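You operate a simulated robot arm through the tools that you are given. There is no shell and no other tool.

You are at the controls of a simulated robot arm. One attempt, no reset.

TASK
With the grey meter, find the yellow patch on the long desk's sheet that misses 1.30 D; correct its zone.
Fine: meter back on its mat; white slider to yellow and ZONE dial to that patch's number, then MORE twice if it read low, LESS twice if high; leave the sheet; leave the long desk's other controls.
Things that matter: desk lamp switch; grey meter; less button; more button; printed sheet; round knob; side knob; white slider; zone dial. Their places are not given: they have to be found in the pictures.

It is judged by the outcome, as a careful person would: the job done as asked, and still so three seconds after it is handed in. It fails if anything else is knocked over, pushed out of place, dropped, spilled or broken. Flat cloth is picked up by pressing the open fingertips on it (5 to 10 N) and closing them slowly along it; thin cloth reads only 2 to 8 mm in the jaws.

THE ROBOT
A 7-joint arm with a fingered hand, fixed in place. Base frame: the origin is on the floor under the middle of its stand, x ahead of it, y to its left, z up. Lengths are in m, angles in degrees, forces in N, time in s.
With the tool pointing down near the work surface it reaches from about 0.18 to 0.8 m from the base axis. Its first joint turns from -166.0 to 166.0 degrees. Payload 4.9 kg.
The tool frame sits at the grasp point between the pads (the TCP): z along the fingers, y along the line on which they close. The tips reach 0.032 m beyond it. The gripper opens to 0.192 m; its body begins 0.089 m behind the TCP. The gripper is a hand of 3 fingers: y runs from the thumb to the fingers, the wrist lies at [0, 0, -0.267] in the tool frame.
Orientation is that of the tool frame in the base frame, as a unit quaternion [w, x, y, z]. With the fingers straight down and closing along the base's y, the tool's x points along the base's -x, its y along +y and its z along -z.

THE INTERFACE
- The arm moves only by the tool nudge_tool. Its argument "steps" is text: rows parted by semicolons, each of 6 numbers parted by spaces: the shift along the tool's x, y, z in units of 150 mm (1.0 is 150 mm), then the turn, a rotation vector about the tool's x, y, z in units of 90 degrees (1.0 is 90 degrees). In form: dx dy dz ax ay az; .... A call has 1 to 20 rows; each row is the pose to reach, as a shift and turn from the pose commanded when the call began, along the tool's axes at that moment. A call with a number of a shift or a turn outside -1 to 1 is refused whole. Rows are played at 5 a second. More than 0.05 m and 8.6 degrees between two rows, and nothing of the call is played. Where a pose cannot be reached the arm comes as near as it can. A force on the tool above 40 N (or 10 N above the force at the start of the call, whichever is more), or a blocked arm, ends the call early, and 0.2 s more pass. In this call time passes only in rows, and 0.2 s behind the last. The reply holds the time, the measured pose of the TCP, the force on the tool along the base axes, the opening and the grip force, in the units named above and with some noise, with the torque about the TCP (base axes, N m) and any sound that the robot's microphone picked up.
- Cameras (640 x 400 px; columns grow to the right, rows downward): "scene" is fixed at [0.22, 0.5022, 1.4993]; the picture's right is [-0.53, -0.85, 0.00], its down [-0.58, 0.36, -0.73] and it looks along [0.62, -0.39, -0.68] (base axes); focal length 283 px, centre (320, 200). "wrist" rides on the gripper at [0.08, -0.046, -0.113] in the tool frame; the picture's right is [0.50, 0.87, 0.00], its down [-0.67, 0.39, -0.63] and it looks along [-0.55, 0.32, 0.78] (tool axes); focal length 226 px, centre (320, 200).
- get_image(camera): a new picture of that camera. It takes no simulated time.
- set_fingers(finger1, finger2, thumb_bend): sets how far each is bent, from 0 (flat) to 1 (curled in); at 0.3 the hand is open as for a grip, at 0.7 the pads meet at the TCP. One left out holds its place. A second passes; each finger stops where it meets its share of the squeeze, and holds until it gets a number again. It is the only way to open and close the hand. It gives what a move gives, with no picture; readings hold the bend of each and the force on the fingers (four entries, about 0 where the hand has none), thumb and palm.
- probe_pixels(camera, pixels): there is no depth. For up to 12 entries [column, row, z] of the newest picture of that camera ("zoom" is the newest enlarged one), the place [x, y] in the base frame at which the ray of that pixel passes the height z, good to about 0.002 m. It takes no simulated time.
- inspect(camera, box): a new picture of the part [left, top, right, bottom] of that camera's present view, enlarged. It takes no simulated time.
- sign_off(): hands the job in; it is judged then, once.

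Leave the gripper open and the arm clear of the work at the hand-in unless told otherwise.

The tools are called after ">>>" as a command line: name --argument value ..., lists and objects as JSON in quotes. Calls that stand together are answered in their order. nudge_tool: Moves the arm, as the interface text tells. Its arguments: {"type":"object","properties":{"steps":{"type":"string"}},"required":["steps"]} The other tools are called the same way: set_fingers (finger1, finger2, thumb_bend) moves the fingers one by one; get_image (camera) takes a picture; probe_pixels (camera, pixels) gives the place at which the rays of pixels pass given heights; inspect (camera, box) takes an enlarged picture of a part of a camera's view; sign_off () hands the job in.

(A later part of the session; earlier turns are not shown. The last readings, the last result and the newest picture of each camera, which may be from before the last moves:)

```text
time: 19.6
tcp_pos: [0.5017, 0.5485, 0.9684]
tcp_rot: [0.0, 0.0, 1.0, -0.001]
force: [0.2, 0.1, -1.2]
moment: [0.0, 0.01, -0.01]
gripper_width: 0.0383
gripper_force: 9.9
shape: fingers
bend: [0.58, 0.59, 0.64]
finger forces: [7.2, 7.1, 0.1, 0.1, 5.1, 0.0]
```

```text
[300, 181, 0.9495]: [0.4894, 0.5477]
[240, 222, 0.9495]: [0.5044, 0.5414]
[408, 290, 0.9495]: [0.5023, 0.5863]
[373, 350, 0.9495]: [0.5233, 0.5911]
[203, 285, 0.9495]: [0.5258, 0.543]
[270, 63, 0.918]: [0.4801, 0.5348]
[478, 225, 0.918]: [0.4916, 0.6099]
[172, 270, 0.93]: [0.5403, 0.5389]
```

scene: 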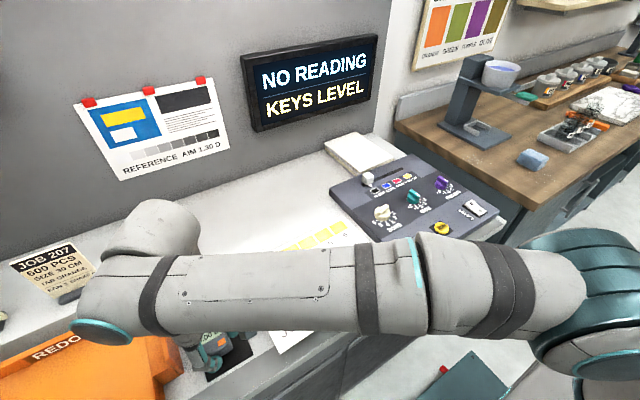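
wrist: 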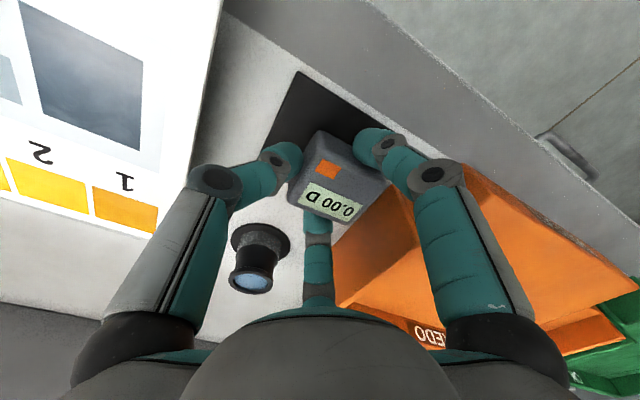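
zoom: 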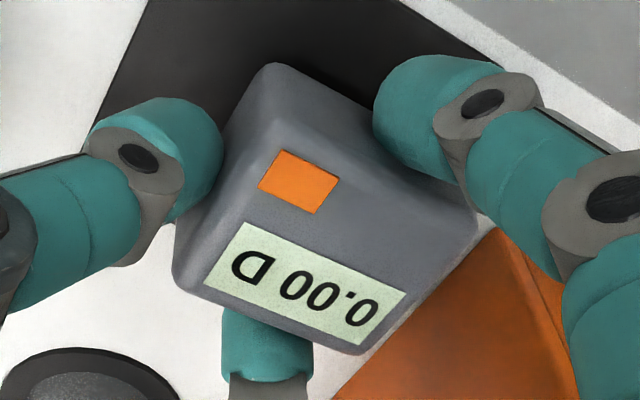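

The meter centre sits about (+0.003,+0.0165) m from the TCP, and its bottom about 53 mm below the TCP. I'll lift to TCP z≈1.025, then move over patch 1 with TCP at (0.597,0.420).

>>> nudge_tool --steps "0 0 -0.1 0 0 0; 0 0 -0.2 0 0 0; 0 0 -0.3 0 0 0; 0 0 -0.377 0 0 0; -0.06 -0.09 -0.377 0 0 0; -0.18 -0.25 -0.377 0 0 0; -0.32 -0.43 -0.377 0 0 0; -0.46 -0.62 -0.377 0 0 0; -0.58 -0.78 -0.377 0 0 0; -0.635 -0.857 -0.377 0 0 0"

>>> get_image --camera "wrist"

>>> get_image --camera "scene"

```text
time: 21.8
tcp_pos: [0.5985, 0.4214, 1.0257]
tcp_rot: [0.0, 0.0, 1.0, -0.001]
force: [0.4, -0.2, -1.5]
moment: [-0.01, -0.01, 0.0]
gripper_width: 0.0383
gripper_force: 9.4
shape: fingers
bend: [0.58, 0.59, 0.64]
finger forces: [7.3, 7.1, 0.0, 0.0, 4.9, 0.0]
```

```text
taken
```

wrist: 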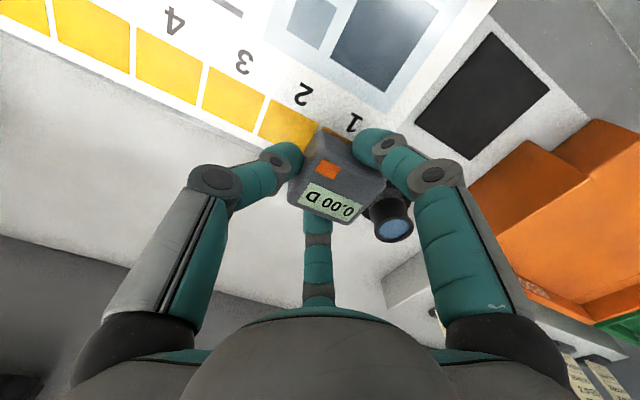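

```text
taken
```

scene: 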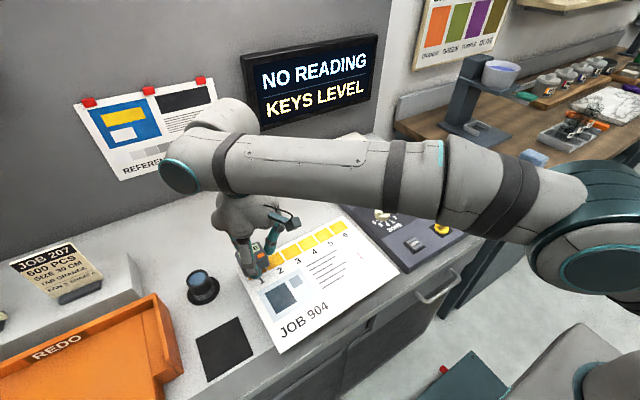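

The meter hangs over patch 1, with the mat now empty and the display still NO READING. I'll lower gently to just above the sheet.

>>> nudge_tool --steps "0 0 0.04 0 0 0; 0 0 0.08 0 0 0; 0 0 0.11 0 0 0; 0 0 0.135 0 0 0"

>>> get_image --camera "scene"

>>> inspect --camera "scene" --box '[190, 200, 330, 310]'

```text
time: 22.8
tcp_pos: [0.5964, 0.4206, 1.0052]
tcp_rot: [0.0, -0.001, 1.0, -0.001]
force: [0.5, 0.6, -1.1]
moment: [0.03, 0.03, -0.02]
gripper_width: 0.0386
gripper_force: 9.9
shape: fingers
bend: [0.58, 0.59, 0.64]
finger forces: [7.1, 7.1, 0.0, 0.0, 4.9, 0.1]
```

```text
taken
```

scene: 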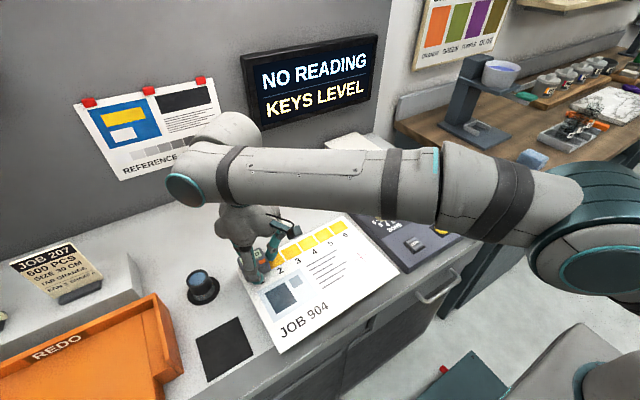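

```text
3.64 times, centred on (260, 255) of scene
```

zoom: 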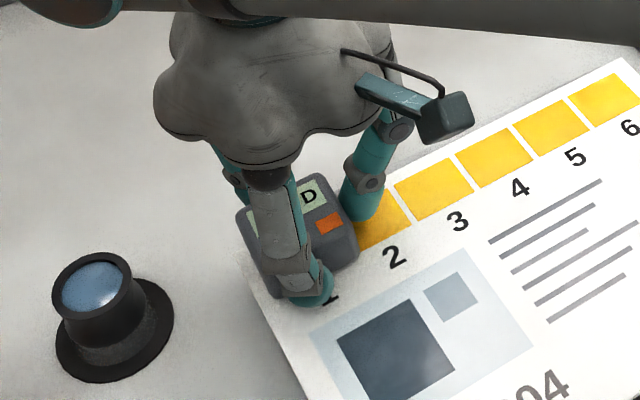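

It is still above the sheet, held with no contact. I'll lower in about 2 mm rows and watch for contact force.

>>> nudge_tool --steps "0 0 0.013 0 0 0; 0 0 0.026 0 0 0; 0 0 0.038 0 0 0"

>>> inspect --camera "scene" --box '[190, 20, 400, 310]'

```text
time: 23.6
tcp_pos: [0.5979, 0.4225, 1.0003]
tcp_rot: [0.001, -0.001, 1.0, -0.001]
force: [-0.4, -1.8, 7.5]
moment: [0.14, 0.01, 0.02]
gripper_width: 0.0382
gripper_force: 11.4
shape: fingers
bend: [0.58, 0.58, 0.64]
finger forces: [8.7, 8.3, 0.0, 0.1, 5.7, 0.0]
```

```text
1.38 times, centred on (295, 165) of scene
```

zoom: 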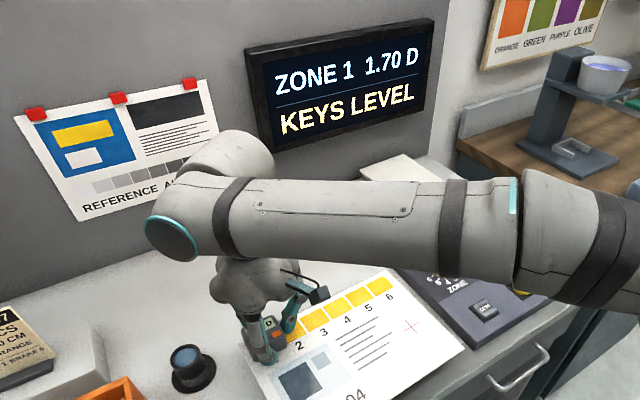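

The display reads "ZONE 1 1.70 D", which is high. To be sure it is the only miss I'll read the other patches too. I'll lift 15 mm, shift 47.7 mm in −y to patch 2, and lower gently.

>>> nudge_tool --steps "0 0 -0.05 0 0 0; 0 0 -0.1 0 0 0; -0.005 -0.1 -0.1 0 0 0; -0.01 -0.22 -0.1 0 0 0; -0.01 -0.318 -0.1 0 0 0; -0.01 -0.318 -0.05 0 0 0; -0.01 -0.318 -0.025 0 0 0; -0.01 -0.318 -0.01 0 0 0; -0.01 -0.318 -0.003 0 0 0"

>>> inspect --camera "scene" --box '[190, 20, 400, 310]'

```text
time: 25.6
tcp_pos: [0.5996, 0.3727, 1.0009]
tcp_rot: [0.001, -0.001, 1.0, -0.001]
force: [-0.5, 0.5, 3.9]
moment: [0.15, 0.03, 0.0]
gripper_width: 0.0382
gripper_force: 10.6
shape: fingers
bend: [0.58, 0.58, 0.64]
finger forces: [8.6, 8.0, 0.0, 0.0, 5.2, 0.1]
```

```text
1.38 times, centred on (295, 165) of scene
```

zoom: 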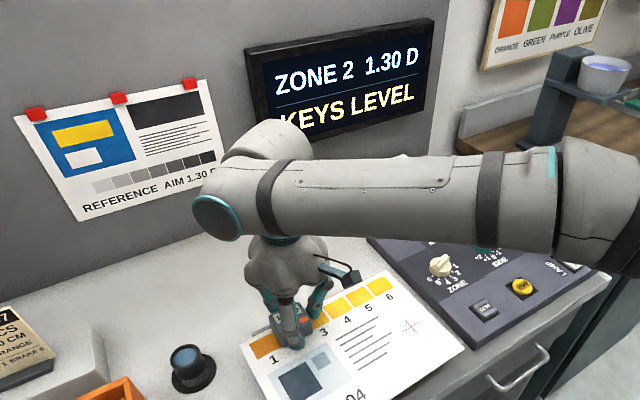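

Zone 2 reads 1.30 D, on target. Patch 1 at 1.70 D is therefore the miss, and it is high, so LESS gets pressed twice. I'll take the meter back now: lift, move back toward the mat, and pause above it.

>>> nudge_tool --steps "0 0 -0.05 0 0 0; 0 0 -0.12 0 0 0; 0.03 0.05 -0.17 0 0 0; 0.11 0.17 -0.17 0 0 0; 0.21 0.33 -0.17 0 0 0; 0.3 0.47 -0.17 0 0 0; 0.34 0.53 -0.17 0 0 0"

>>> nudge_tool --steps "0.04 0.06 0 0 0 0; 0.13 0.2 0 0 0 0; 0.23 0.36 0 0 0 0; 0.3 0.47 0 0 0 0; 0.337 0.53 0 0 0 0"

>>> get_image --camera "wrist"

>>> get_image --camera "scene"

```text
time: 27.2
tcp_pos: [0.5475, 0.4523, 1.0251]
tcp_rot: [0.0, 0.0, 1.0, -0.001]
force: [-1.3, -0.9, -0.7]
moment: [-0.02, 0.0, -0.03]
gripper_width: 0.0381
gripper_force: 10.5
shape: fingers
bend: [0.58, 0.58, 0.64]
finger forces: [7.8, 7.9, 0.0, 0.0, 4.8, 0.1]
```

```text
time: 28.4
tcp_pos: [0.4976, 0.5305, 1.0241]
tcp_rot: [0.001, 0.001, 1.0, -0.001]
force: [-1.8, 0.1, -0.6]
moment: [0.0, -0.01, 0.0]
gripper_width: 0.0384
gripper_force: 10.0
shape: fingers
bend: [0.58, 0.58, 0.64]
finger forces: [7.9, 7.9, 0.0, 0.1, 4.8, 0.1]
```

```text
taken
```

wrist: 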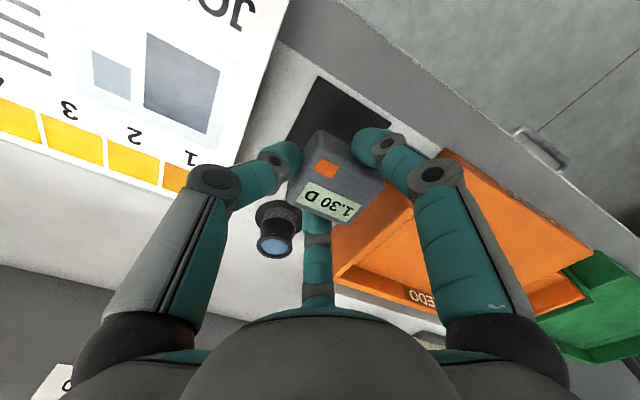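

```text
taken
```

scene: 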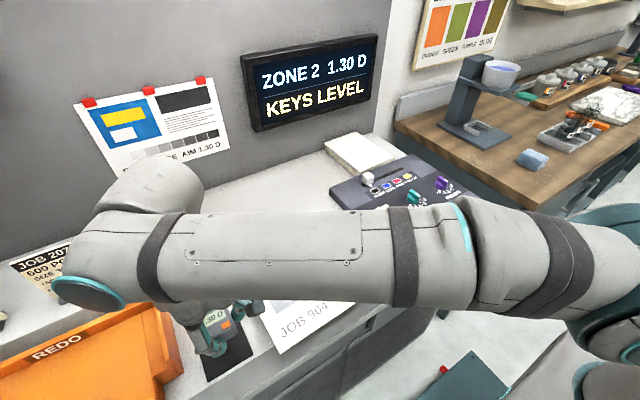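

The meter is above the mat and its display holds 1.30 D. I'll lower to about 5 mm above the mat.

>>> nudge_tool --steps "0 0.01 0.08 0 0 0; 0 0.01 0.18 0 0 0; 0 0.01 0.28 0 0 0; 0 0.01 0.36 0 0 0; 0 0.01 0.41 0 0 0; 0 0.01 0.44 0 0 0"

>>> inspect --camera "wrist" --box '[230, 60, 430, 240]'

>>> inspect --camera "scene" --box '[170, 290, 300, 400]'

```text
time: 29.8
tcp_pos: [0.4969, 0.5336, 0.9586]
tcp_rot: [0.0, -0.001, 1.0, -0.003]
force: [-0.7, 0.6, -1.4]
moment: [0.0, 0.02, 0.01]
gripper_width: 0.0381
gripper_force: 9.8
shape: fingers
bend: [0.58, 0.58, 0.64]
finger forces: [7.9, 7.8, 0.1, 0.0, 4.6, 0.1]
```

```text
2.22 times, centred on (330, 150) of wrist
```

zoom: 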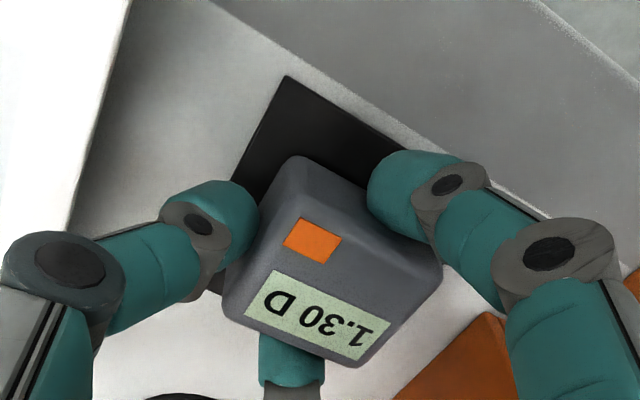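

```text
3.64 times, centred on (235, 345) of scene
```

zoom: 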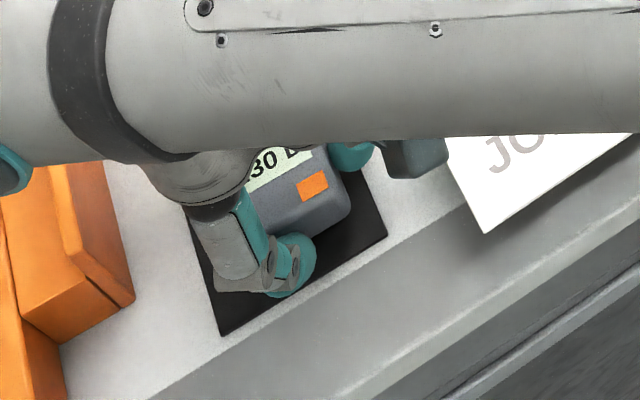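

I'll check the meter's alignment over the mat before setting it down.

>>> inspect --camera "wrist" --box '[230, 60, 430, 240]'

>>> probe_pixels --camera "zoom" --pixels '[[312, 240, 0.9396], [288, 270, 0.9396], [392, 322, 0.9396], [286, 76, 0.9], [290, 156, 0.91]]'

```text
2.22 times, centred on (330, 150) of wrist
```

zoom: 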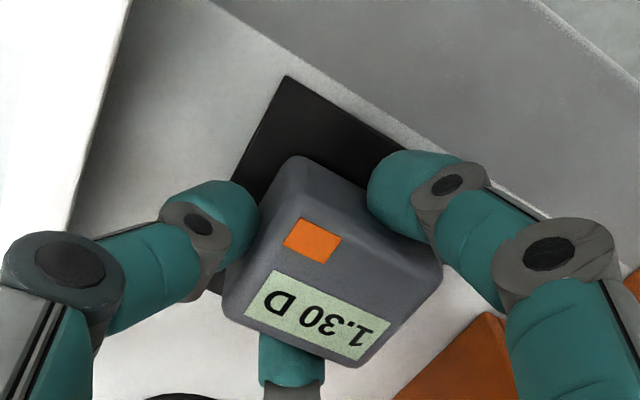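

```text
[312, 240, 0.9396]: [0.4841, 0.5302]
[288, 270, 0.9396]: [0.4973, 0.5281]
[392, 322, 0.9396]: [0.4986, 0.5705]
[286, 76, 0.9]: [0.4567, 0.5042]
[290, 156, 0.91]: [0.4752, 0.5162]
```

The button is at (0.484,0.530) against its original (0.4845,0.533), which is very close. I'll shift +2 mm in y and lower to touch.

>>> nudge_tool --steps "0 0.013 0 0 0 0; 0 0.013 0.013 0 0 0; 0 0.013 0.026 0 0 0; 0 0.013 0.037 0 0 0"

```text
time: 30.8
tcp_pos: [0.4973, 0.535, 0.9549]
tcp_rot: [0.0, 0.0, 1.0, 0.0]
force: [0.0, 0.9, -0.8]
moment: [-0.02, -0.02, -0.01]
gripper_width: 0.0382
gripper_force: 10.3
shape: fingers
bend: [0.58, 0.58, 0.64]
finger forces: [7.8, 7.9, 0.0, 0.1, 4.6, 0.0]
```

There is no contact yet at z=0.955. I'll lower a little more in 1 mm rows.

>>> nudge_tool --steps "0 0 0.007 0 0 0; 0 0 0.014 0 0 0; 0 0 0.02 0 0 0"

```text
time: 31.6
tcp_pos: [0.4985, 0.5357, 0.952]
tcp_rot: [0.0, 0.0, 1.0, 0.0]
force: [-0.8, -1.0, 2.2]
moment: [0.06, 0.01, 0.05]
gripper_width: 0.0384
gripper_force: 11.1
shape: fingers
bend: [0.58, 0.58, 0.64]
finger forces: [8.1, 7.9, 0.0, 0.0, 5.1, 0.1]
```

The meter now rests on the mat (about 3 N press). I'll release all three digits together by a modest amount.

>>> set_fingers --finger1 0.54 --finger2 0.54 --thumb_bend 0.6

>>> inspect --camera "wrist" --box '[230, 60, 430, 240]'

>>> probe_pixels --camera "zoom" --pixels '[[312, 240, 0.934]]'

```text
time: 32.6
tcp_pos: [0.4959, 0.5356, 0.9505]
tcp_rot: [-0.001, 0.001, 1.0, -0.001]
force: [0.0, 0.4, -0.1]
moment: [0.0, -0.01, 0.0]
gripper_width: 0.0542
gripper_force: 0.0
shape: fingers
bend: [0.54, 0.54, 0.6]
finger forces: [0.1, 0.1, 0.1, 0.0, 0.1, 0.1]
```

```text
2.22 times, centred on (330, 150) of wrist
```

zoom: 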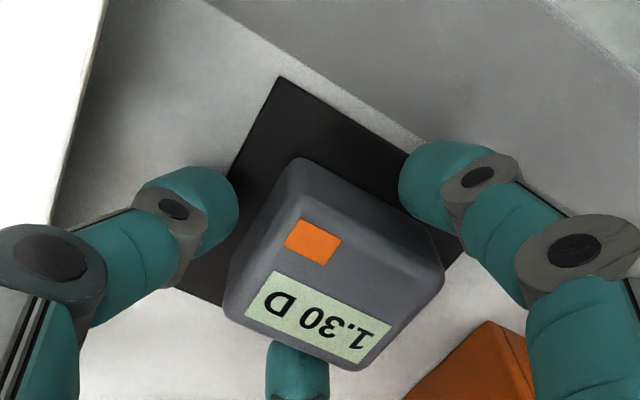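

```text
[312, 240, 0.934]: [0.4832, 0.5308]
```

The meter stands free on the mat, within 2 mm of its original place. I'll open a bit more and lift straight up.

>>> set_fingers --finger1 0.51 --finger2 0.51 --thumb_bend 0.54

>>> nudge_tool --steps "0 0 -0.05 0 0 0; 0 0 -0.13 0 0 0; 0 0 -0.23 0 0 0; 0 0 -0.33 0 0 0; 0 0 -0.43 0 0 0; 0 0 -0.5 0 0 0"

>>> get_image --camera "wrist"

>>> get_image --camera "scene"

```text
time: 33.6
tcp_pos: [0.4971, 0.5348, 0.9501]
tcp_rot: [0.0, -0.001, 1.0, -0.002]
force: [0.5, 0.2, 0.2]
moment: [0.02, -0.01, 0.02]
gripper_width: 0.0729
gripper_force: 0.1
shape: fingers
bend: [0.51, 0.51, 0.54]
finger forces: [0.0, 0.0, 0.0, 0.0, 0.2, 0.0]
```

```text
time: 35.0
tcp_pos: [0.4952, 0.5362, 1.0273]
tcp_rot: [0.0, 0.001, 1.0, -0.001]
force: [-0.6, 0.2, -0.1]
moment: [-0.01, -0.05, 0.0]
gripper_width: 0.073
gripper_force: 0.0
shape: fingers
bend: [0.51, 0.51, 0.54]
finger forces: [0.1, 0.1, 0.1, 0.0, 0.0, 0.0]
```

```text
taken
```

wrist: 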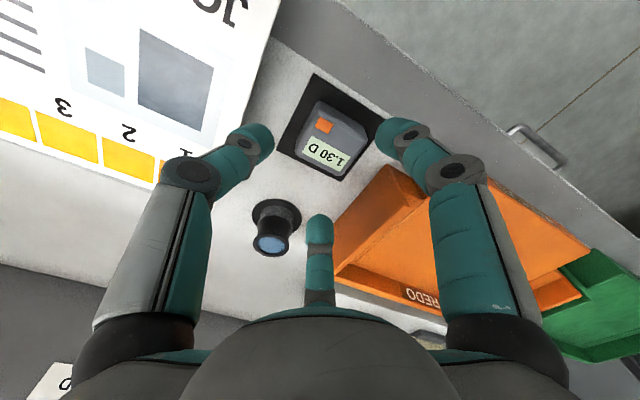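

```text
taken
```

scene: 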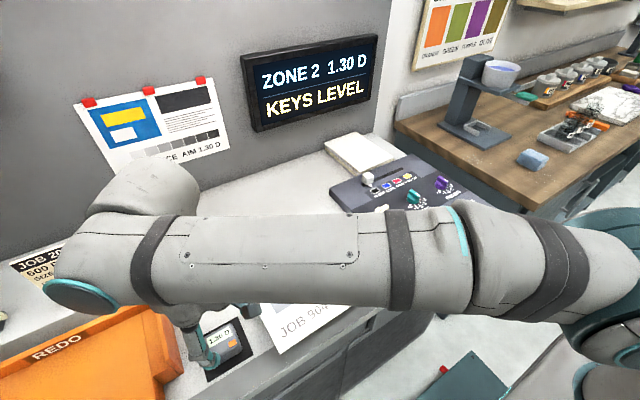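

The meter is back on its mat with nothing else disturbed. Next is the panel. I'll travel in −y in a few calls, rising a little.

>>> nudge_tool --steps "0.08 -0.2 -0.04 0 0 0; 0.16 -0.4 -0.08 0 0 0; 0.24 -0.6 -0.12 0 0 0; 0.3 -0.8 -0.16 0 0 0; 0.3 -1 -0.2 0 0 0"

>>> nudge_tool --steps "0 -0.2 -0.06 0 0 0; 0 -0.4 -0.12 0 0 0; 0 -0.6 -0.18 0 0 0; 0 -0.8 -0.24 0 0 0; 0 -1 -0.3 0 0 0"

>>> nudge_tool --steps "0 -0.2 0 0 0 0; 0 -0.4 0 0 0 0; 0 -0.6 0 0 0 0; 0 -0.8 0 0 0 0; 0 -1 0 0 0 0"

>>> nudge_tool --steps "-0.05 -0.2 0 0 0 0; -0.1 -0.4 0 0 0 0; -0.15 -0.6 0 0 0 0; -0.2 -0.8 0 0 0 0; -0.25 -1 0 0 0 0"

>>> get_image --camera "wrist"

>>> get_image --camera "scene"

```text
time: 36.2
tcp_pos: [0.4508, 0.3848, 1.0537]
tcp_rot: [-0.001, 0.0, 1.0, -0.001]
force: [0.1, -0.6, -0.3]
moment: [0.0, 0.02, 0.0]
gripper_width: 0.0729
gripper_force: 0.0
shape: fingers
bend: [0.51, 0.51, 0.54]
finger forces: [0.0, 0.0, 0.0, 0.0, 0.0, 0.1]
```

```text
time: 37.4
tcp_pos: [0.4507, 0.2347, 1.1023]
tcp_rot: [0.0, -0.002, 1.0, -0.001]
force: [0.2, 0.5, 0.0]
moment: [0.0, 0.0, 0.01]
gripper_width: 0.0734
gripper_force: 0.1
shape: fingers
bend: [0.51, 0.51, 0.54]
finger forces: [0.1, 0.0, 0.1, 0.1, 0.0, 0.0]
```

```text
time: 38.6
tcp_pos: [0.4523, 0.0873, 1.1022]
tcp_rot: [0.0, -0.001, 1.0, -0.002]
force: [0.5, -0.5, -0.5]
moment: [0.0, -0.04, -0.02]
gripper_width: 0.0732
gripper_force: 0.1
shape: fingers
bend: [0.51, 0.51, 0.54]
finger forces: [0.1, 0.0, 0.0, 0.0, 0.0, 0.0]
```

```text
time: 39.8
tcp_pos: [0.4893, -0.0633, 1.1018]
tcp_rot: [0.0, -0.001, 1.0, -0.001]
force: [-1.0, 0.2, 0.6]
moment: [0.0, 0.0, -0.01]
gripper_width: 0.0732
gripper_force: 0.2
shape: fingers
bend: [0.51, 0.51, 0.54]
finger forces: [0.0, 0.0, 0.1, 0.0, 0.0, 0.0]
```

```text
taken
```

wrist: 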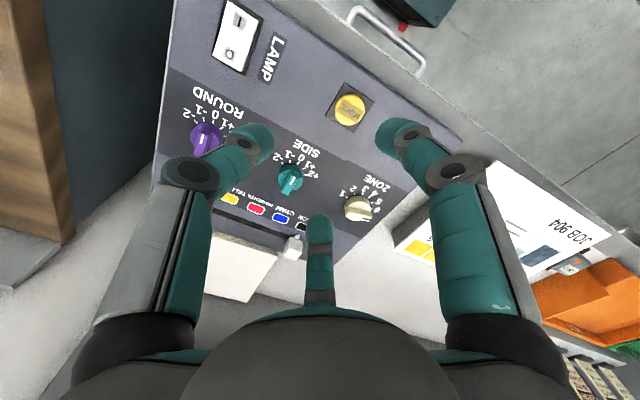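

```text
taken
```

scene: 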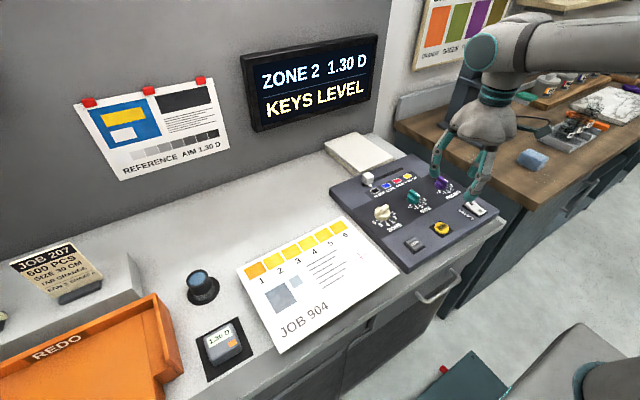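

The scene view is now clear: the sheet and the meter are both in place. I'll look closely at the panel from both cameras.

>>> inspect --camera "scene" --box '[340, 150, 440, 225]'

>>> inspect --camera "scene" --box '[360, 190, 460, 265]'

>>> inspect --camera "wrist" --box '[190, 80, 400, 270]'

```text
5.33 times, centred on (390, 188) of scene
```

zoom: 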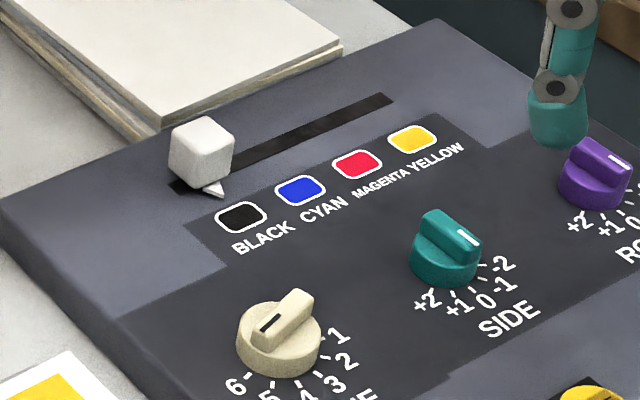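

```text
5.33 times, centred on (410, 228) of scene
```

zoom: 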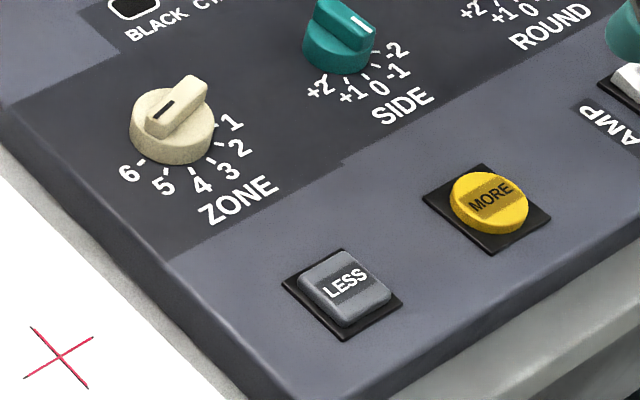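

```text
2.11 times, centred on (295, 175) of wrist
```

zoom: 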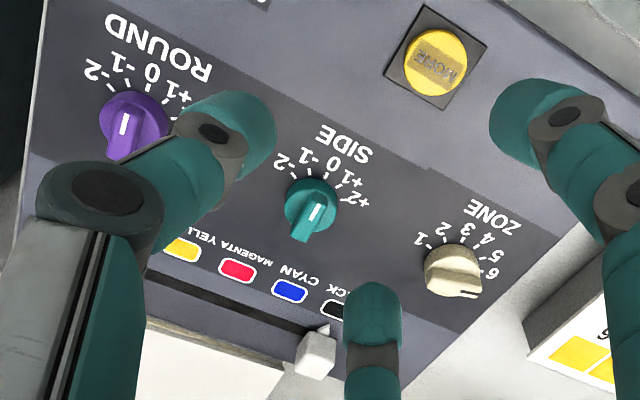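

The ZONE dial's dark mark points to 6 and the white slider is at BLACK. I'll triangulate the panel features from both views: MORE, "1", "6", the BLACK chip, the YELLOW chip and the CYAN chip.

>>> probe_pixels --camera "scene" --pixels '[[441.9, 228, 0.9], [441.9, 228, 0.95], [394.1, 213.4, 0.9], [394.1, 213.4, 0.95], [374.4, 222.9, 0.9], [374.4, 222.9, 0.95], [375.2, 191.4, 0.9], [375.2, 191.4, 0.95], [407.1, 176.6, 0.9], [407.1, 176.6, 0.95], [386.4, 186.3, 0.9], [386.4, 186.3, 0.95]]'

>>> probe_pixels --camera "wrist" --pixels '[[350.5, 107.7, 0.9], [350.5, 107.7, 0.95], [341.9, 194.4, 0.9], [341.9, 194.4, 0.95], [376, 208.2, 0.9], [376, 208.2, 0.95], [301.2, 227.1, 0.9], [301.2, 227.1, 0.95], [230.2, 198.7, 0.9], [230.2, 198.7, 0.95], [280.3, 218.1, 0.9], [280.3, 218.1, 0.95]]'

```text
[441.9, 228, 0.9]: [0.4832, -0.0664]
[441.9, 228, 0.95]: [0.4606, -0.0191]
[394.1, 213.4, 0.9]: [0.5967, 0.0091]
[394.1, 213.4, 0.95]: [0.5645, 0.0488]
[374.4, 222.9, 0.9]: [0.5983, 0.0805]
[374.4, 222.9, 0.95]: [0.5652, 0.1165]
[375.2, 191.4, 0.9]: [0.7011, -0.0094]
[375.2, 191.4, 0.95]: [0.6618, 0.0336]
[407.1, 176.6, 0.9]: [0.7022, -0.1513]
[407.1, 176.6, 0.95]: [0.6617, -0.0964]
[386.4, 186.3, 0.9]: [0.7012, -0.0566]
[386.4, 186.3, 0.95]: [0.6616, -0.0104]
```

```text
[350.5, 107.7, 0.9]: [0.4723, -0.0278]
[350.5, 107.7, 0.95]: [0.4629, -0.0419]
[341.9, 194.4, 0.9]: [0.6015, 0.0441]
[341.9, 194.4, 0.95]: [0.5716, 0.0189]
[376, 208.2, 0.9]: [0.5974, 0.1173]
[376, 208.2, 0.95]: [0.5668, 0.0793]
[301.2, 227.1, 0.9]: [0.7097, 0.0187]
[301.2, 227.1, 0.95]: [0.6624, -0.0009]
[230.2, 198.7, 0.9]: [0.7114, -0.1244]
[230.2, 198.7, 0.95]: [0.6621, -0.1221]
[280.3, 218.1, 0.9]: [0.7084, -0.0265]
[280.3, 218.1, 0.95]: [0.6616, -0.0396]
```

The panel surface is flat at z≈0.925. The chips are at BLACK y≈0.010, CYAN −0.033 and YELLOW −0.123, so the slider must go to y≈−0.123. I'll probe the slot ends, slider knob, dial and SIDE knob for more detail.

>>> probe_pixels --camera "scene" --pixels '[[361.9, 185.8, 0.925], [403.7, 168.7, 0.925], [414, 197.4, 0.94], [382.2, 214, 0.937], [379, 214.5, 0.95], [387.5, 206, 0.95], [369.7, 187, 0.927], [367.8, 178, 0.945], [415.1, 243.9, 0.932], [396.9, 181.4, 0.925]]'

>>> inspect --camera "wrist" --box '[320, 170, 420, 250]'

>>> inspect --camera "scene" --box '[350, 160, 400, 200]'

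```text
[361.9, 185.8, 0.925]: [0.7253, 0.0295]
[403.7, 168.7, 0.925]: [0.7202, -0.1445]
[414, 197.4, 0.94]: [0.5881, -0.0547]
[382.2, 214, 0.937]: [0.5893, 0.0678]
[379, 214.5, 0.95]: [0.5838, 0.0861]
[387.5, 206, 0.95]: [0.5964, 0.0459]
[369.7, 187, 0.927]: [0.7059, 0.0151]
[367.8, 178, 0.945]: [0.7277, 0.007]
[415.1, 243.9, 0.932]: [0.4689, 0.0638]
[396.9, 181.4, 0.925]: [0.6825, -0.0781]
```

```text
5.00 times, centred on (370, 210) of wrist
```

zoom: 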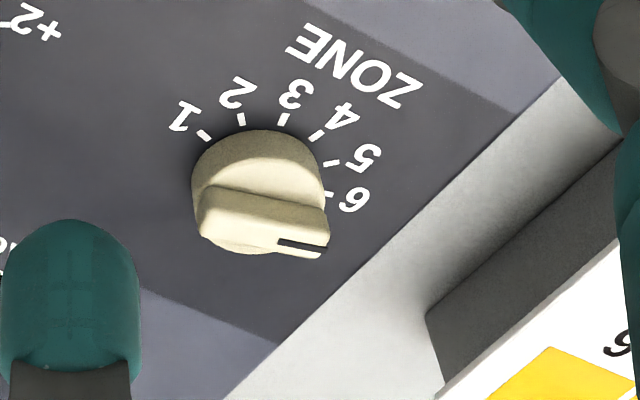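

```text
10.00 times, centred on (375, 180) of scene
```

zoom: 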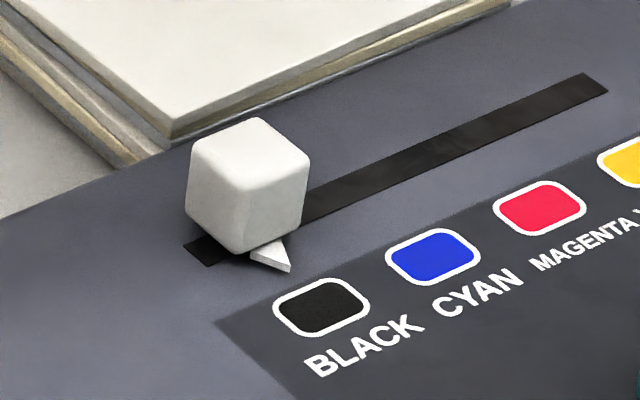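

The slot runs y 0.0295 → −0.1445 at x≈0.7225. The slider is about 20 mm from the left end and YELLOW about 21 mm from the right end, so the travel probably ends at YELLOW. I'll close the fingers into one blunt tip and look at its shape.

>>> set_fingers --finger1 0.7 --finger2 0.7 --thumb_bend 0.7

>>> get_image --camera "wrist"

>>> inspect --camera "scene" --box '[410, 70, 530, 230]'

>>> probe_pixels --camera "scene" --pixels '[[330, 188.9, 0.925], [371.9, 187, 0.927], [359.5, 175, 0.92]]'

>>> probe_pixels --camera "wrist" --pixels '[[346.6, 196.8, 0.925], [354.4, 193.6, 0.925], [362.6, 193.6, 0.925], [369.2, 197, 0.925], [372.4, 202.6, 0.925], [372, 208.6, 0.925]]'

```text
time: 40.8
tcp_pos: [0.4893, -0.0656, 1.1018]
tcp_rot: [0.0, -0.001, 1.0, 0.0]
force: [1.4, -0.2, 0.5]
moment: [0.03, -0.01, 0.0]
gripper_width: 0.0036
gripper_force: 0.1
shape: fingers
bend: [0.69, 0.69, 0.7]
finger forces: [0.1, 0.0, 0.1, 0.0, 0.1, 0.0]
```

```text
taken
```

wrist: 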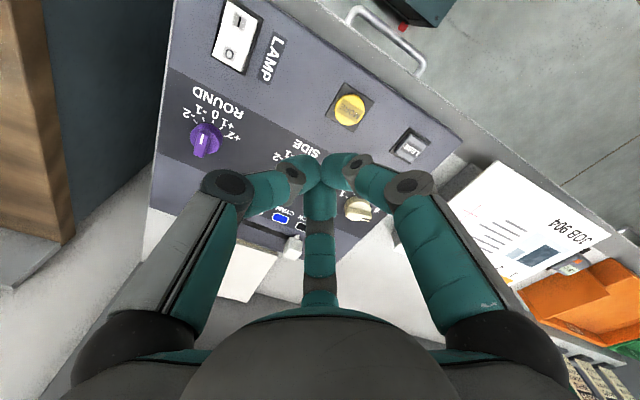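

```text
2.50 times, centred on (470, 150) of scene
```

zoom: 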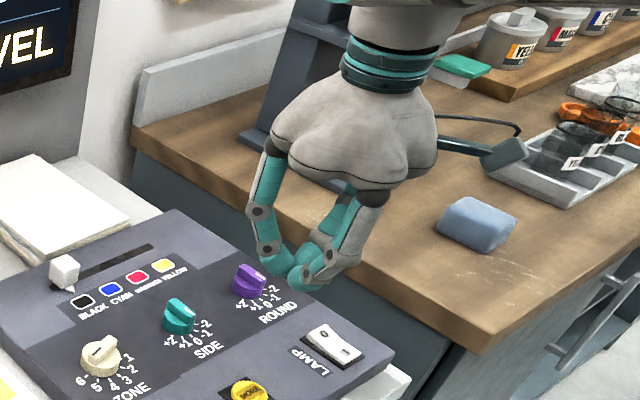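

```text
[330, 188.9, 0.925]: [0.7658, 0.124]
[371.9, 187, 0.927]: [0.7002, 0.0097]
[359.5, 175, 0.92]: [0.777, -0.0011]
```

```text
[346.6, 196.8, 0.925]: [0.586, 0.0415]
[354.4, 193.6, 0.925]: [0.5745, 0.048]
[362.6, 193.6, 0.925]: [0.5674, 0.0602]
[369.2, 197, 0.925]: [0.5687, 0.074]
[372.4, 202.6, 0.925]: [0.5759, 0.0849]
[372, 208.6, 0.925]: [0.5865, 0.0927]
```

The closed tips form a compact point. I'll find how far the tip reaches below the TCP by probing its lowest pixel in scene, about (464,187).

>>> probe_pixels --camera "scene" --pixels '[[464, 187, 1.05], [464, 187, 1.06], [464, 187, 1.07], [464, 182, 1.06], [464, 182, 1.07], [458, 183, 1.06], [474, 184, 1.07]]'

```text
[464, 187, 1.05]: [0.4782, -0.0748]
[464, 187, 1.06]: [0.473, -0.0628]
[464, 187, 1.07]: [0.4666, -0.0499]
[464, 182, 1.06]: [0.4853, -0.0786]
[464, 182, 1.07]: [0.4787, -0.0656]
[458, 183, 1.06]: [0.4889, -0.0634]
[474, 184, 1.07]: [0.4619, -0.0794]
```

The tip reaches about 43 mm below the TCP. I'll move to (0.7225,0.078), left of the slider, at z≈1.03.

>>> nudge_tool --steps "-0.19 0.12 0.06 0 0 0; -0.38 0.24 0.12 0 0 0; -0.57 0.36 0.18 0 0 0; -0.778 0.48 0.24 0 0 0"

>>> nudge_tool --steps "-0.19 0.12 0.06 0 0 0; -0.38 0.24 0.12 0 0 0; -0.57 0.36 0.18 0 0 0; -0.778 0.48 0.24 0 0 0"

>>> get_image --camera "wrist"

>>> get_image --camera "scene"

```text
time: 41.8
tcp_pos: [0.6073, 0.0069, 1.0657]
tcp_rot: [0.0, 0.0, 1.0, -0.002]
force: [-0.8, -0.6, 0.1]
moment: [0.02, 0.01, -0.03]
gripper_width: 0.0034
gripper_force: 0.1
shape: fingers
bend: [0.69, 0.69, 0.7]
finger forces: [0.1, 0.1, 0.1, 0.0, 0.0, 0.1]
```

```text
time: 42.8
tcp_pos: [0.7242, 0.0815, 1.0302]
tcp_rot: [0.001, 0.0, 1.0, -0.001]
force: [-0.5, -0.5, 1.2]
moment: [-0.02, 0.01, 0.01]
gripper_width: 0.0034
gripper_force: 0.1
shape: fingers
bend: [0.69, 0.69, 0.7]
finger forces: [0.1, 0.0, 0.1, 0.0, 0.0, 0.0]
```

```text
taken
```

wrist: 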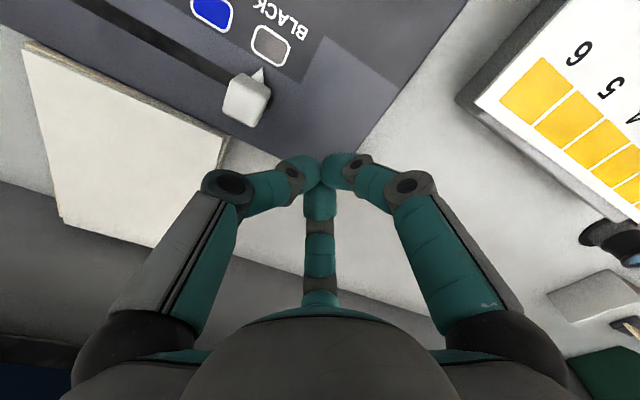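

```text
taken
```

scene: 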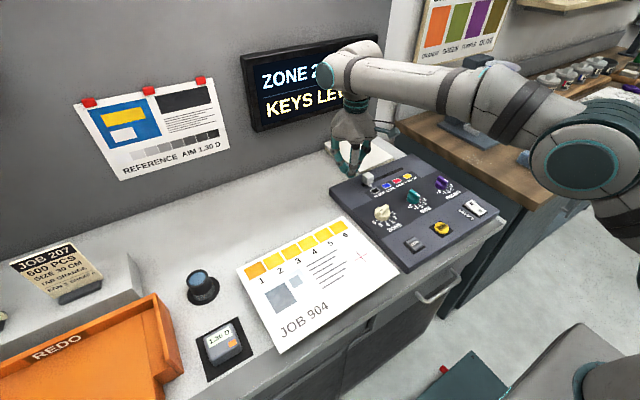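

I'll probe the slider knob at (244,103), the pad stack's near corners at (225,165) and (25,45), and the panel's back-left corner.

>>> probe_pixels --camera "wrist" --pixels '[[244, 110, 0.955], [244, 100, 0.94], [225, 165, 0.92], [225, 140, 0.92], [25, 45, 0.92], [262, 72, 0.927], [248, 78, 0.955], [268, 92, 0.955], [252, 126, 0.955], [222, 112, 0.955], [358, 153, 0.925]]'

>>> inspect --camera "wrist" --box '[170, 40, 370, 220]'

>>> inspect --camera "scene" --box '[320, 110, 430, 210]'

```text
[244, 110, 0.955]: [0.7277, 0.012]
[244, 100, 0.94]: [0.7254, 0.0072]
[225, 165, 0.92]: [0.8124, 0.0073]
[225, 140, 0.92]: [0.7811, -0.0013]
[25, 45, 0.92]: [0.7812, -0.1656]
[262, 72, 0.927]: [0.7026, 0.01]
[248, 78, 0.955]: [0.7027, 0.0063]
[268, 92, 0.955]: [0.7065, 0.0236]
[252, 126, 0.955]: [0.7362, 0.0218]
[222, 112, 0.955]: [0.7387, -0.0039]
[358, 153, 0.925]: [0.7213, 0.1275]
```

```text
2.22 times, centred on (270, 130) of wrist
```

zoom: 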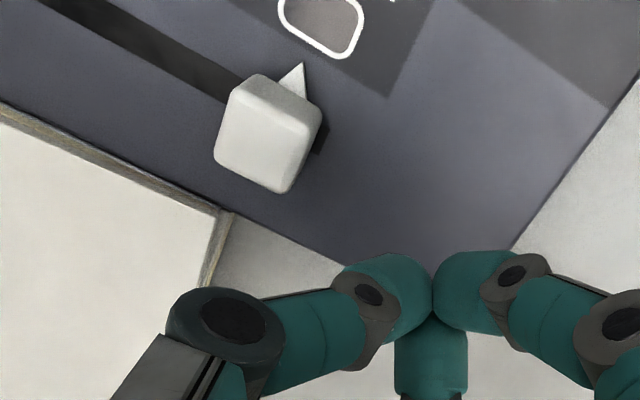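

```text
4.00 times, centred on (375, 160) of scene
```

zoom: 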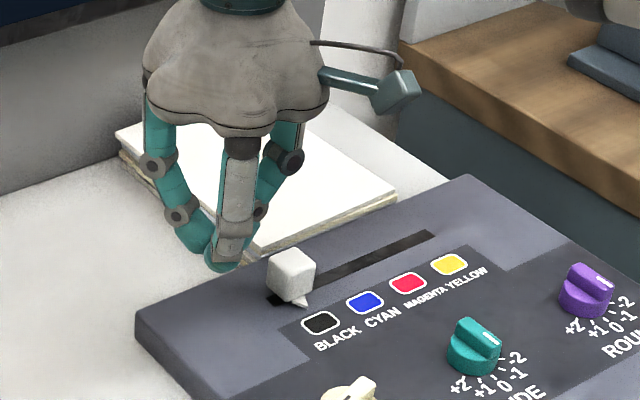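

The slider knob occupies x 0.707–0.737, y −0.003–0.0235. The stack stays clear at x≥0.78. I'll lower to TCP z≈0.983 beside it.

>>> nudge_tool --steps "0 0 0.08 0 0 0; 0 0 0.16 0 0 0; 0 0 0.24 0 0 0; 0 0 0.29 0 0 0; 0 0 0.315 0 0 0"

>>> inspect --camera "scene" --box '[320, 130, 410, 210]'

>>> inspect --camera "wrist" --box '[170, 40, 370, 220]'

```text
time: 44.0
tcp_pos: [0.724, 0.0804, 0.983]
tcp_rot: [0.0, -0.001, 1.0, -0.001]
force: [-0.7, 0.4, 0.5]
moment: [-0.01, 0.02, -0.03]
gripper_width: 0.0034
gripper_force: 0.1
shape: fingers
bend: [0.69, 0.69, 0.7]
finger forces: [0.0, 0.0, 0.0, 0.0, 0.1, 0.0]
```

```text
5.00 times, centred on (365, 170) of scene
```

zoom: 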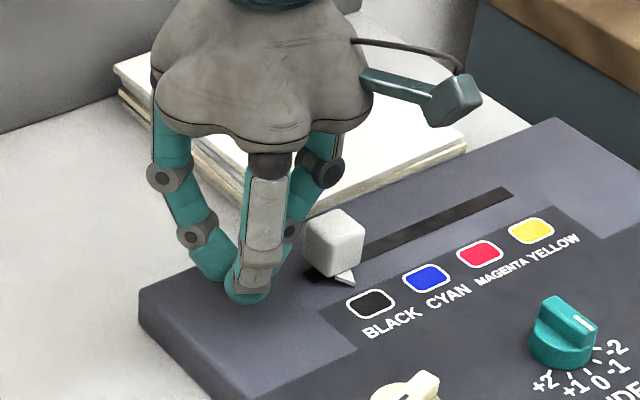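

```text
2.22 times, centred on (270, 130) of wrist
```

zoom: 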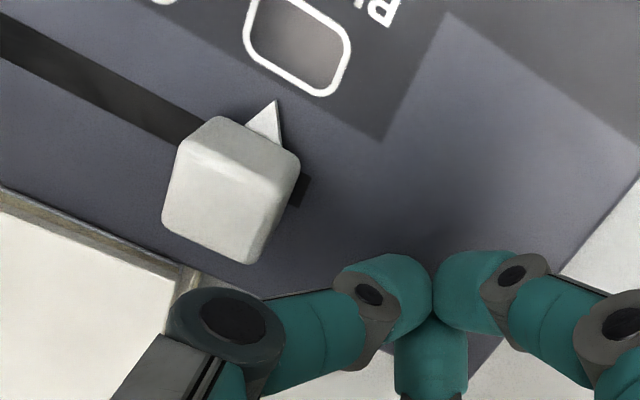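

The tip is just above the panel, left of the slider. I'll push in −y slowly by about 50 mm and look.

>>> nudge_tool --steps "0 -0.06 0 0 0 0; 0 -0.12 0 0 0 0; 0 -0.18 0 0 0 0; 0 -0.24 0 0 0 0; 0 -0.29 0 0 0 0; 0 -0.34 0 0 0 0"

>>> inspect --camera "scene" --box '[320, 130, 430, 220]'

>>> inspect --camera "wrist" --box '[170, 40, 370, 220]'

```text
time: 45.4
tcp_pos: [0.7238, 0.03, 0.9821]
tcp_rot: [0.0, -0.001, 1.0, -0.001]
force: [1.1, 1.4, 2.6]
moment: [0.0, 0.01, 0.02]
gripper_width: 0.0024
gripper_force: 1.5
shape: fingers
bend: [0.69, 0.69, 0.7]
finger forces: [0.1, 0.1, 0.0, 0.0, 4.2, 0.1]
```

```text
4.44 times, centred on (375, 175) of scene
```

zoom: 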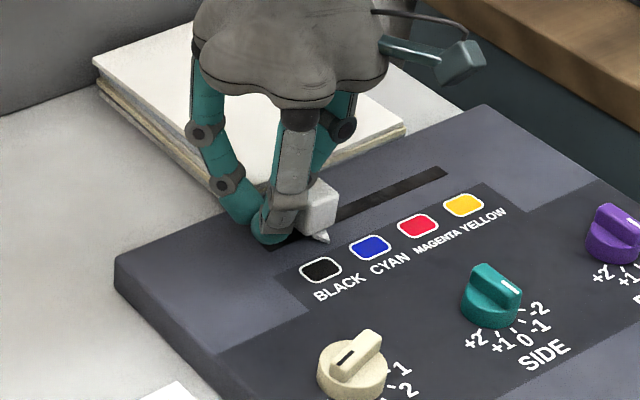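

```text
2.22 times, centred on (270, 130) of wrist
```

zoom: 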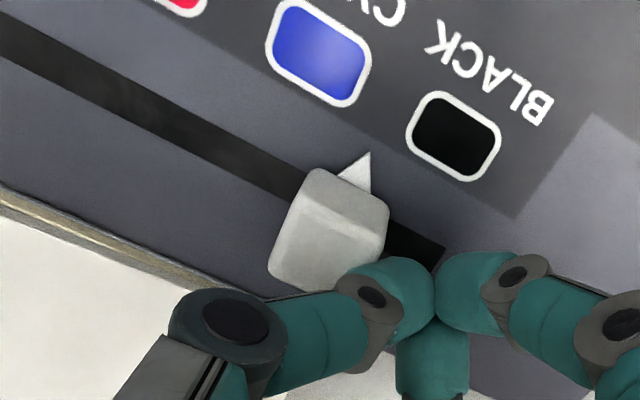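

The slider moves smoothly (1–3 N) and is now between BLACK and CYAN. I'll probe its pointer tip to get the offset from the TCP.

>>> probe_pixels --camera "zoom" --pixels '[[367, 153, 0.927], [454, 135, 0.925], [318, 52, 0.925]]'

```text
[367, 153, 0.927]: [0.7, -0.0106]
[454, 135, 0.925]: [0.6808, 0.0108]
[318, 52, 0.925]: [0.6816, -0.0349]
```

The pointer is 40.6 mm ahead of the TCP (pointer y=−0.0106). YELLOW is at y≈−0.123, so the TCP needs to reach y≈−0.082. I'll push on to y≈−0.074 and check.

>>> nudge_tool --steps "0 -0.08 0 0 0 0; 0 -0.16 0 0 0 0; 0 -0.24 0 0 0 0; 0 -0.32 0 0 0 0; 0 -0.4 0 0 0 0; 0 -0.48 0 0 0 0; 0 -0.56 0 0 0 0; 0 -0.63 0 0 0 0; 0 -0.69 0 0 0 0"

>>> inspect --camera "scene" --box '[340, 120, 450, 220]'

>>> inspect --camera "wrist" --box '[170, 40, 370, 220]'

```text
time: 47.4
tcp_pos: [0.7235, -0.0759, 0.9814]
tcp_rot: [0.0, -0.001, 1.0, 0.0]
force: [0.0, 1.3, 2.1]
moment: [-0.03, -0.04, -0.04]
gripper_width: 0.0026
gripper_force: 2.1
shape: fingers
bend: [0.69, 0.69, 0.7]
finger forces: [0.1, 0.1, 0.1, 0.0, 3.7, 0.0]
```

```text
4.00 times, centred on (395, 170) of scene
```

zoom: 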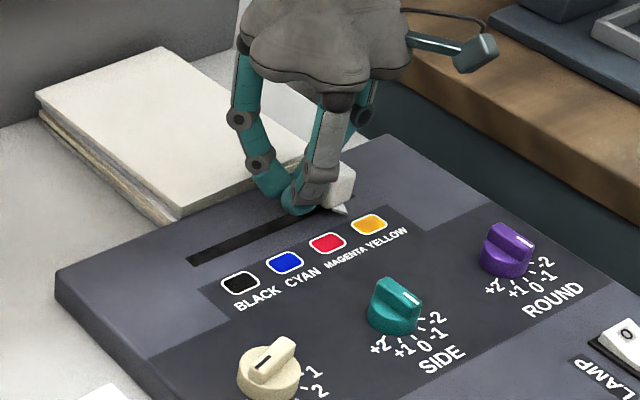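

```text
2.22 times, centred on (270, 130) of wrist
```

zoom: 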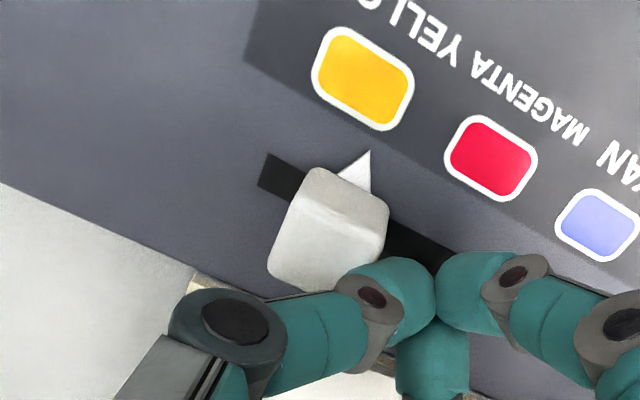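

I'll probe the pointer tip against the YELLOW chip centre in this view.

>>> probe_pixels --camera "zoom" --pixels '[[367, 152, 0.927], [363, 79, 0.925], [491, 158, 0.925], [268, 172, 0.925], [270, 195, 0.925]]'

```text
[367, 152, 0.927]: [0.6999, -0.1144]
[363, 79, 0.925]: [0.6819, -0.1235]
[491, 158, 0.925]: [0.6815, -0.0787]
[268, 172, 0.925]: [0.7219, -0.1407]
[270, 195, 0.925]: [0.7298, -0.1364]
```

The pointer is at y=−0.1144 and the YELLOW centre at −0.1235. I'll push 9 mm more.

>>> nudge_tool --steps "0 -0.02 0 0 0 0; 0 -0.04 0 0 0 0; 0 -0.06 0 0 0 0"

>>> inspect --camera "wrist" --box '[170, 40, 370, 220]'

>>> probe_pixels --camera "zoom" --pixels '[[367, 152, 0.927]]'

```text
time: 48.2
tcp_pos: [0.7242, -0.084, 0.9824]
tcp_rot: [-0.001, 0.0, 1.0, -0.001]
force: [0.0, 0.0, 0.3]
moment: [-0.01, 0.0, 0.0]
gripper_width: 0.0032
gripper_force: 0.0
shape: fingers
bend: [0.69, 0.69, 0.7]
finger forces: [0.0, 0.0, 0.0, 0.1, 0.0, 0.0]
```

```text
2.22 times, centred on (270, 130) of wrist
```

zoom: 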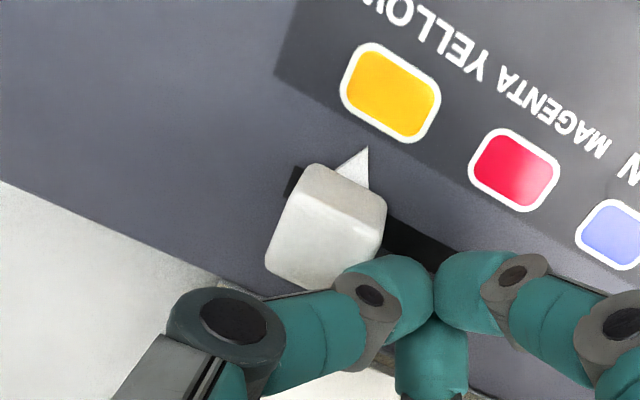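

```text
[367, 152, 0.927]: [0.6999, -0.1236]
```

The pointer is at y=−0.1236, on YELLOW, and the contact force dropped to zero, so it likely dropped into its detent. I'll back off in +y, then rise.

>>> nudge_tool --steps "0 0.04 0 0 0 0; 0 0.1 0 0 0 0; 0.1 0.15 -0.15 0 0 0; 0.25 0.25 -0.4 0 0 0; 0.4 0.35 -0.6 0 0 0"

>>> get_image --camera "scene"

>>> inspect --camera "scene" --box '[340, 130, 450, 230]'

>>> get_image --camera "wrist"

```text
time: 49.4
tcp_pos: [0.6621, -0.0317, 1.0729]
tcp_rot: [-0.001, 0.0, 1.0, -0.001]
force: [-0.3, -0.5, -0.9]
moment: [-0.02, -0.01, -0.01]
gripper_width: 0.0032
gripper_force: 0.1
shape: fingers
bend: [0.69, 0.69, 0.7]
finger forces: [0.0, 0.1, 0.1, 0.0, 0.0, 0.0]
```

```text
taken
```

scene: 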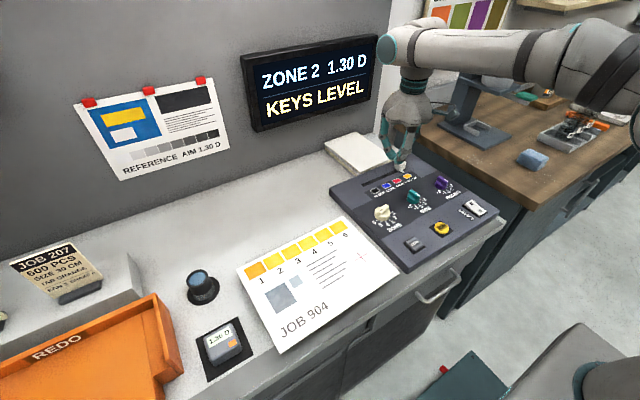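

```text
4.00 times, centred on (395, 180) of scene
```

zoom: 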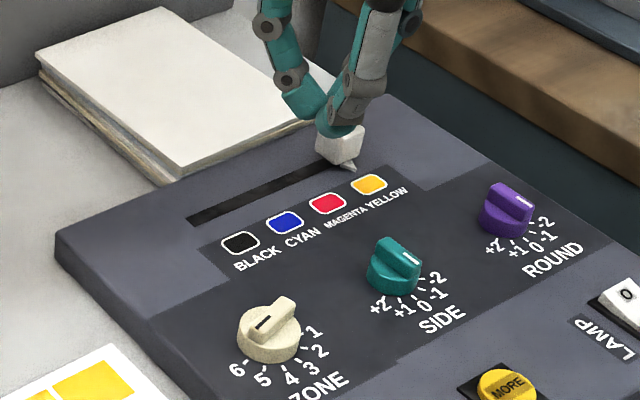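

```text
taken
```

wrist: 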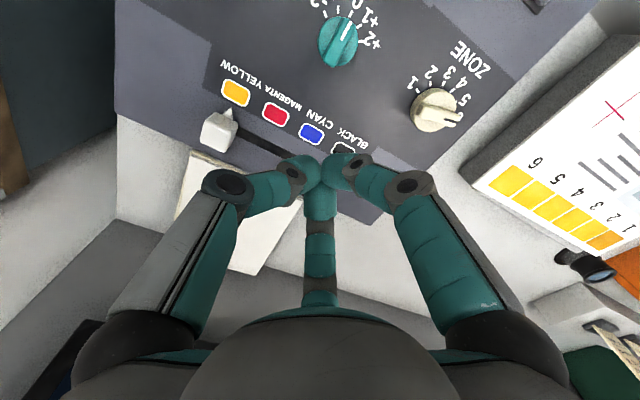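

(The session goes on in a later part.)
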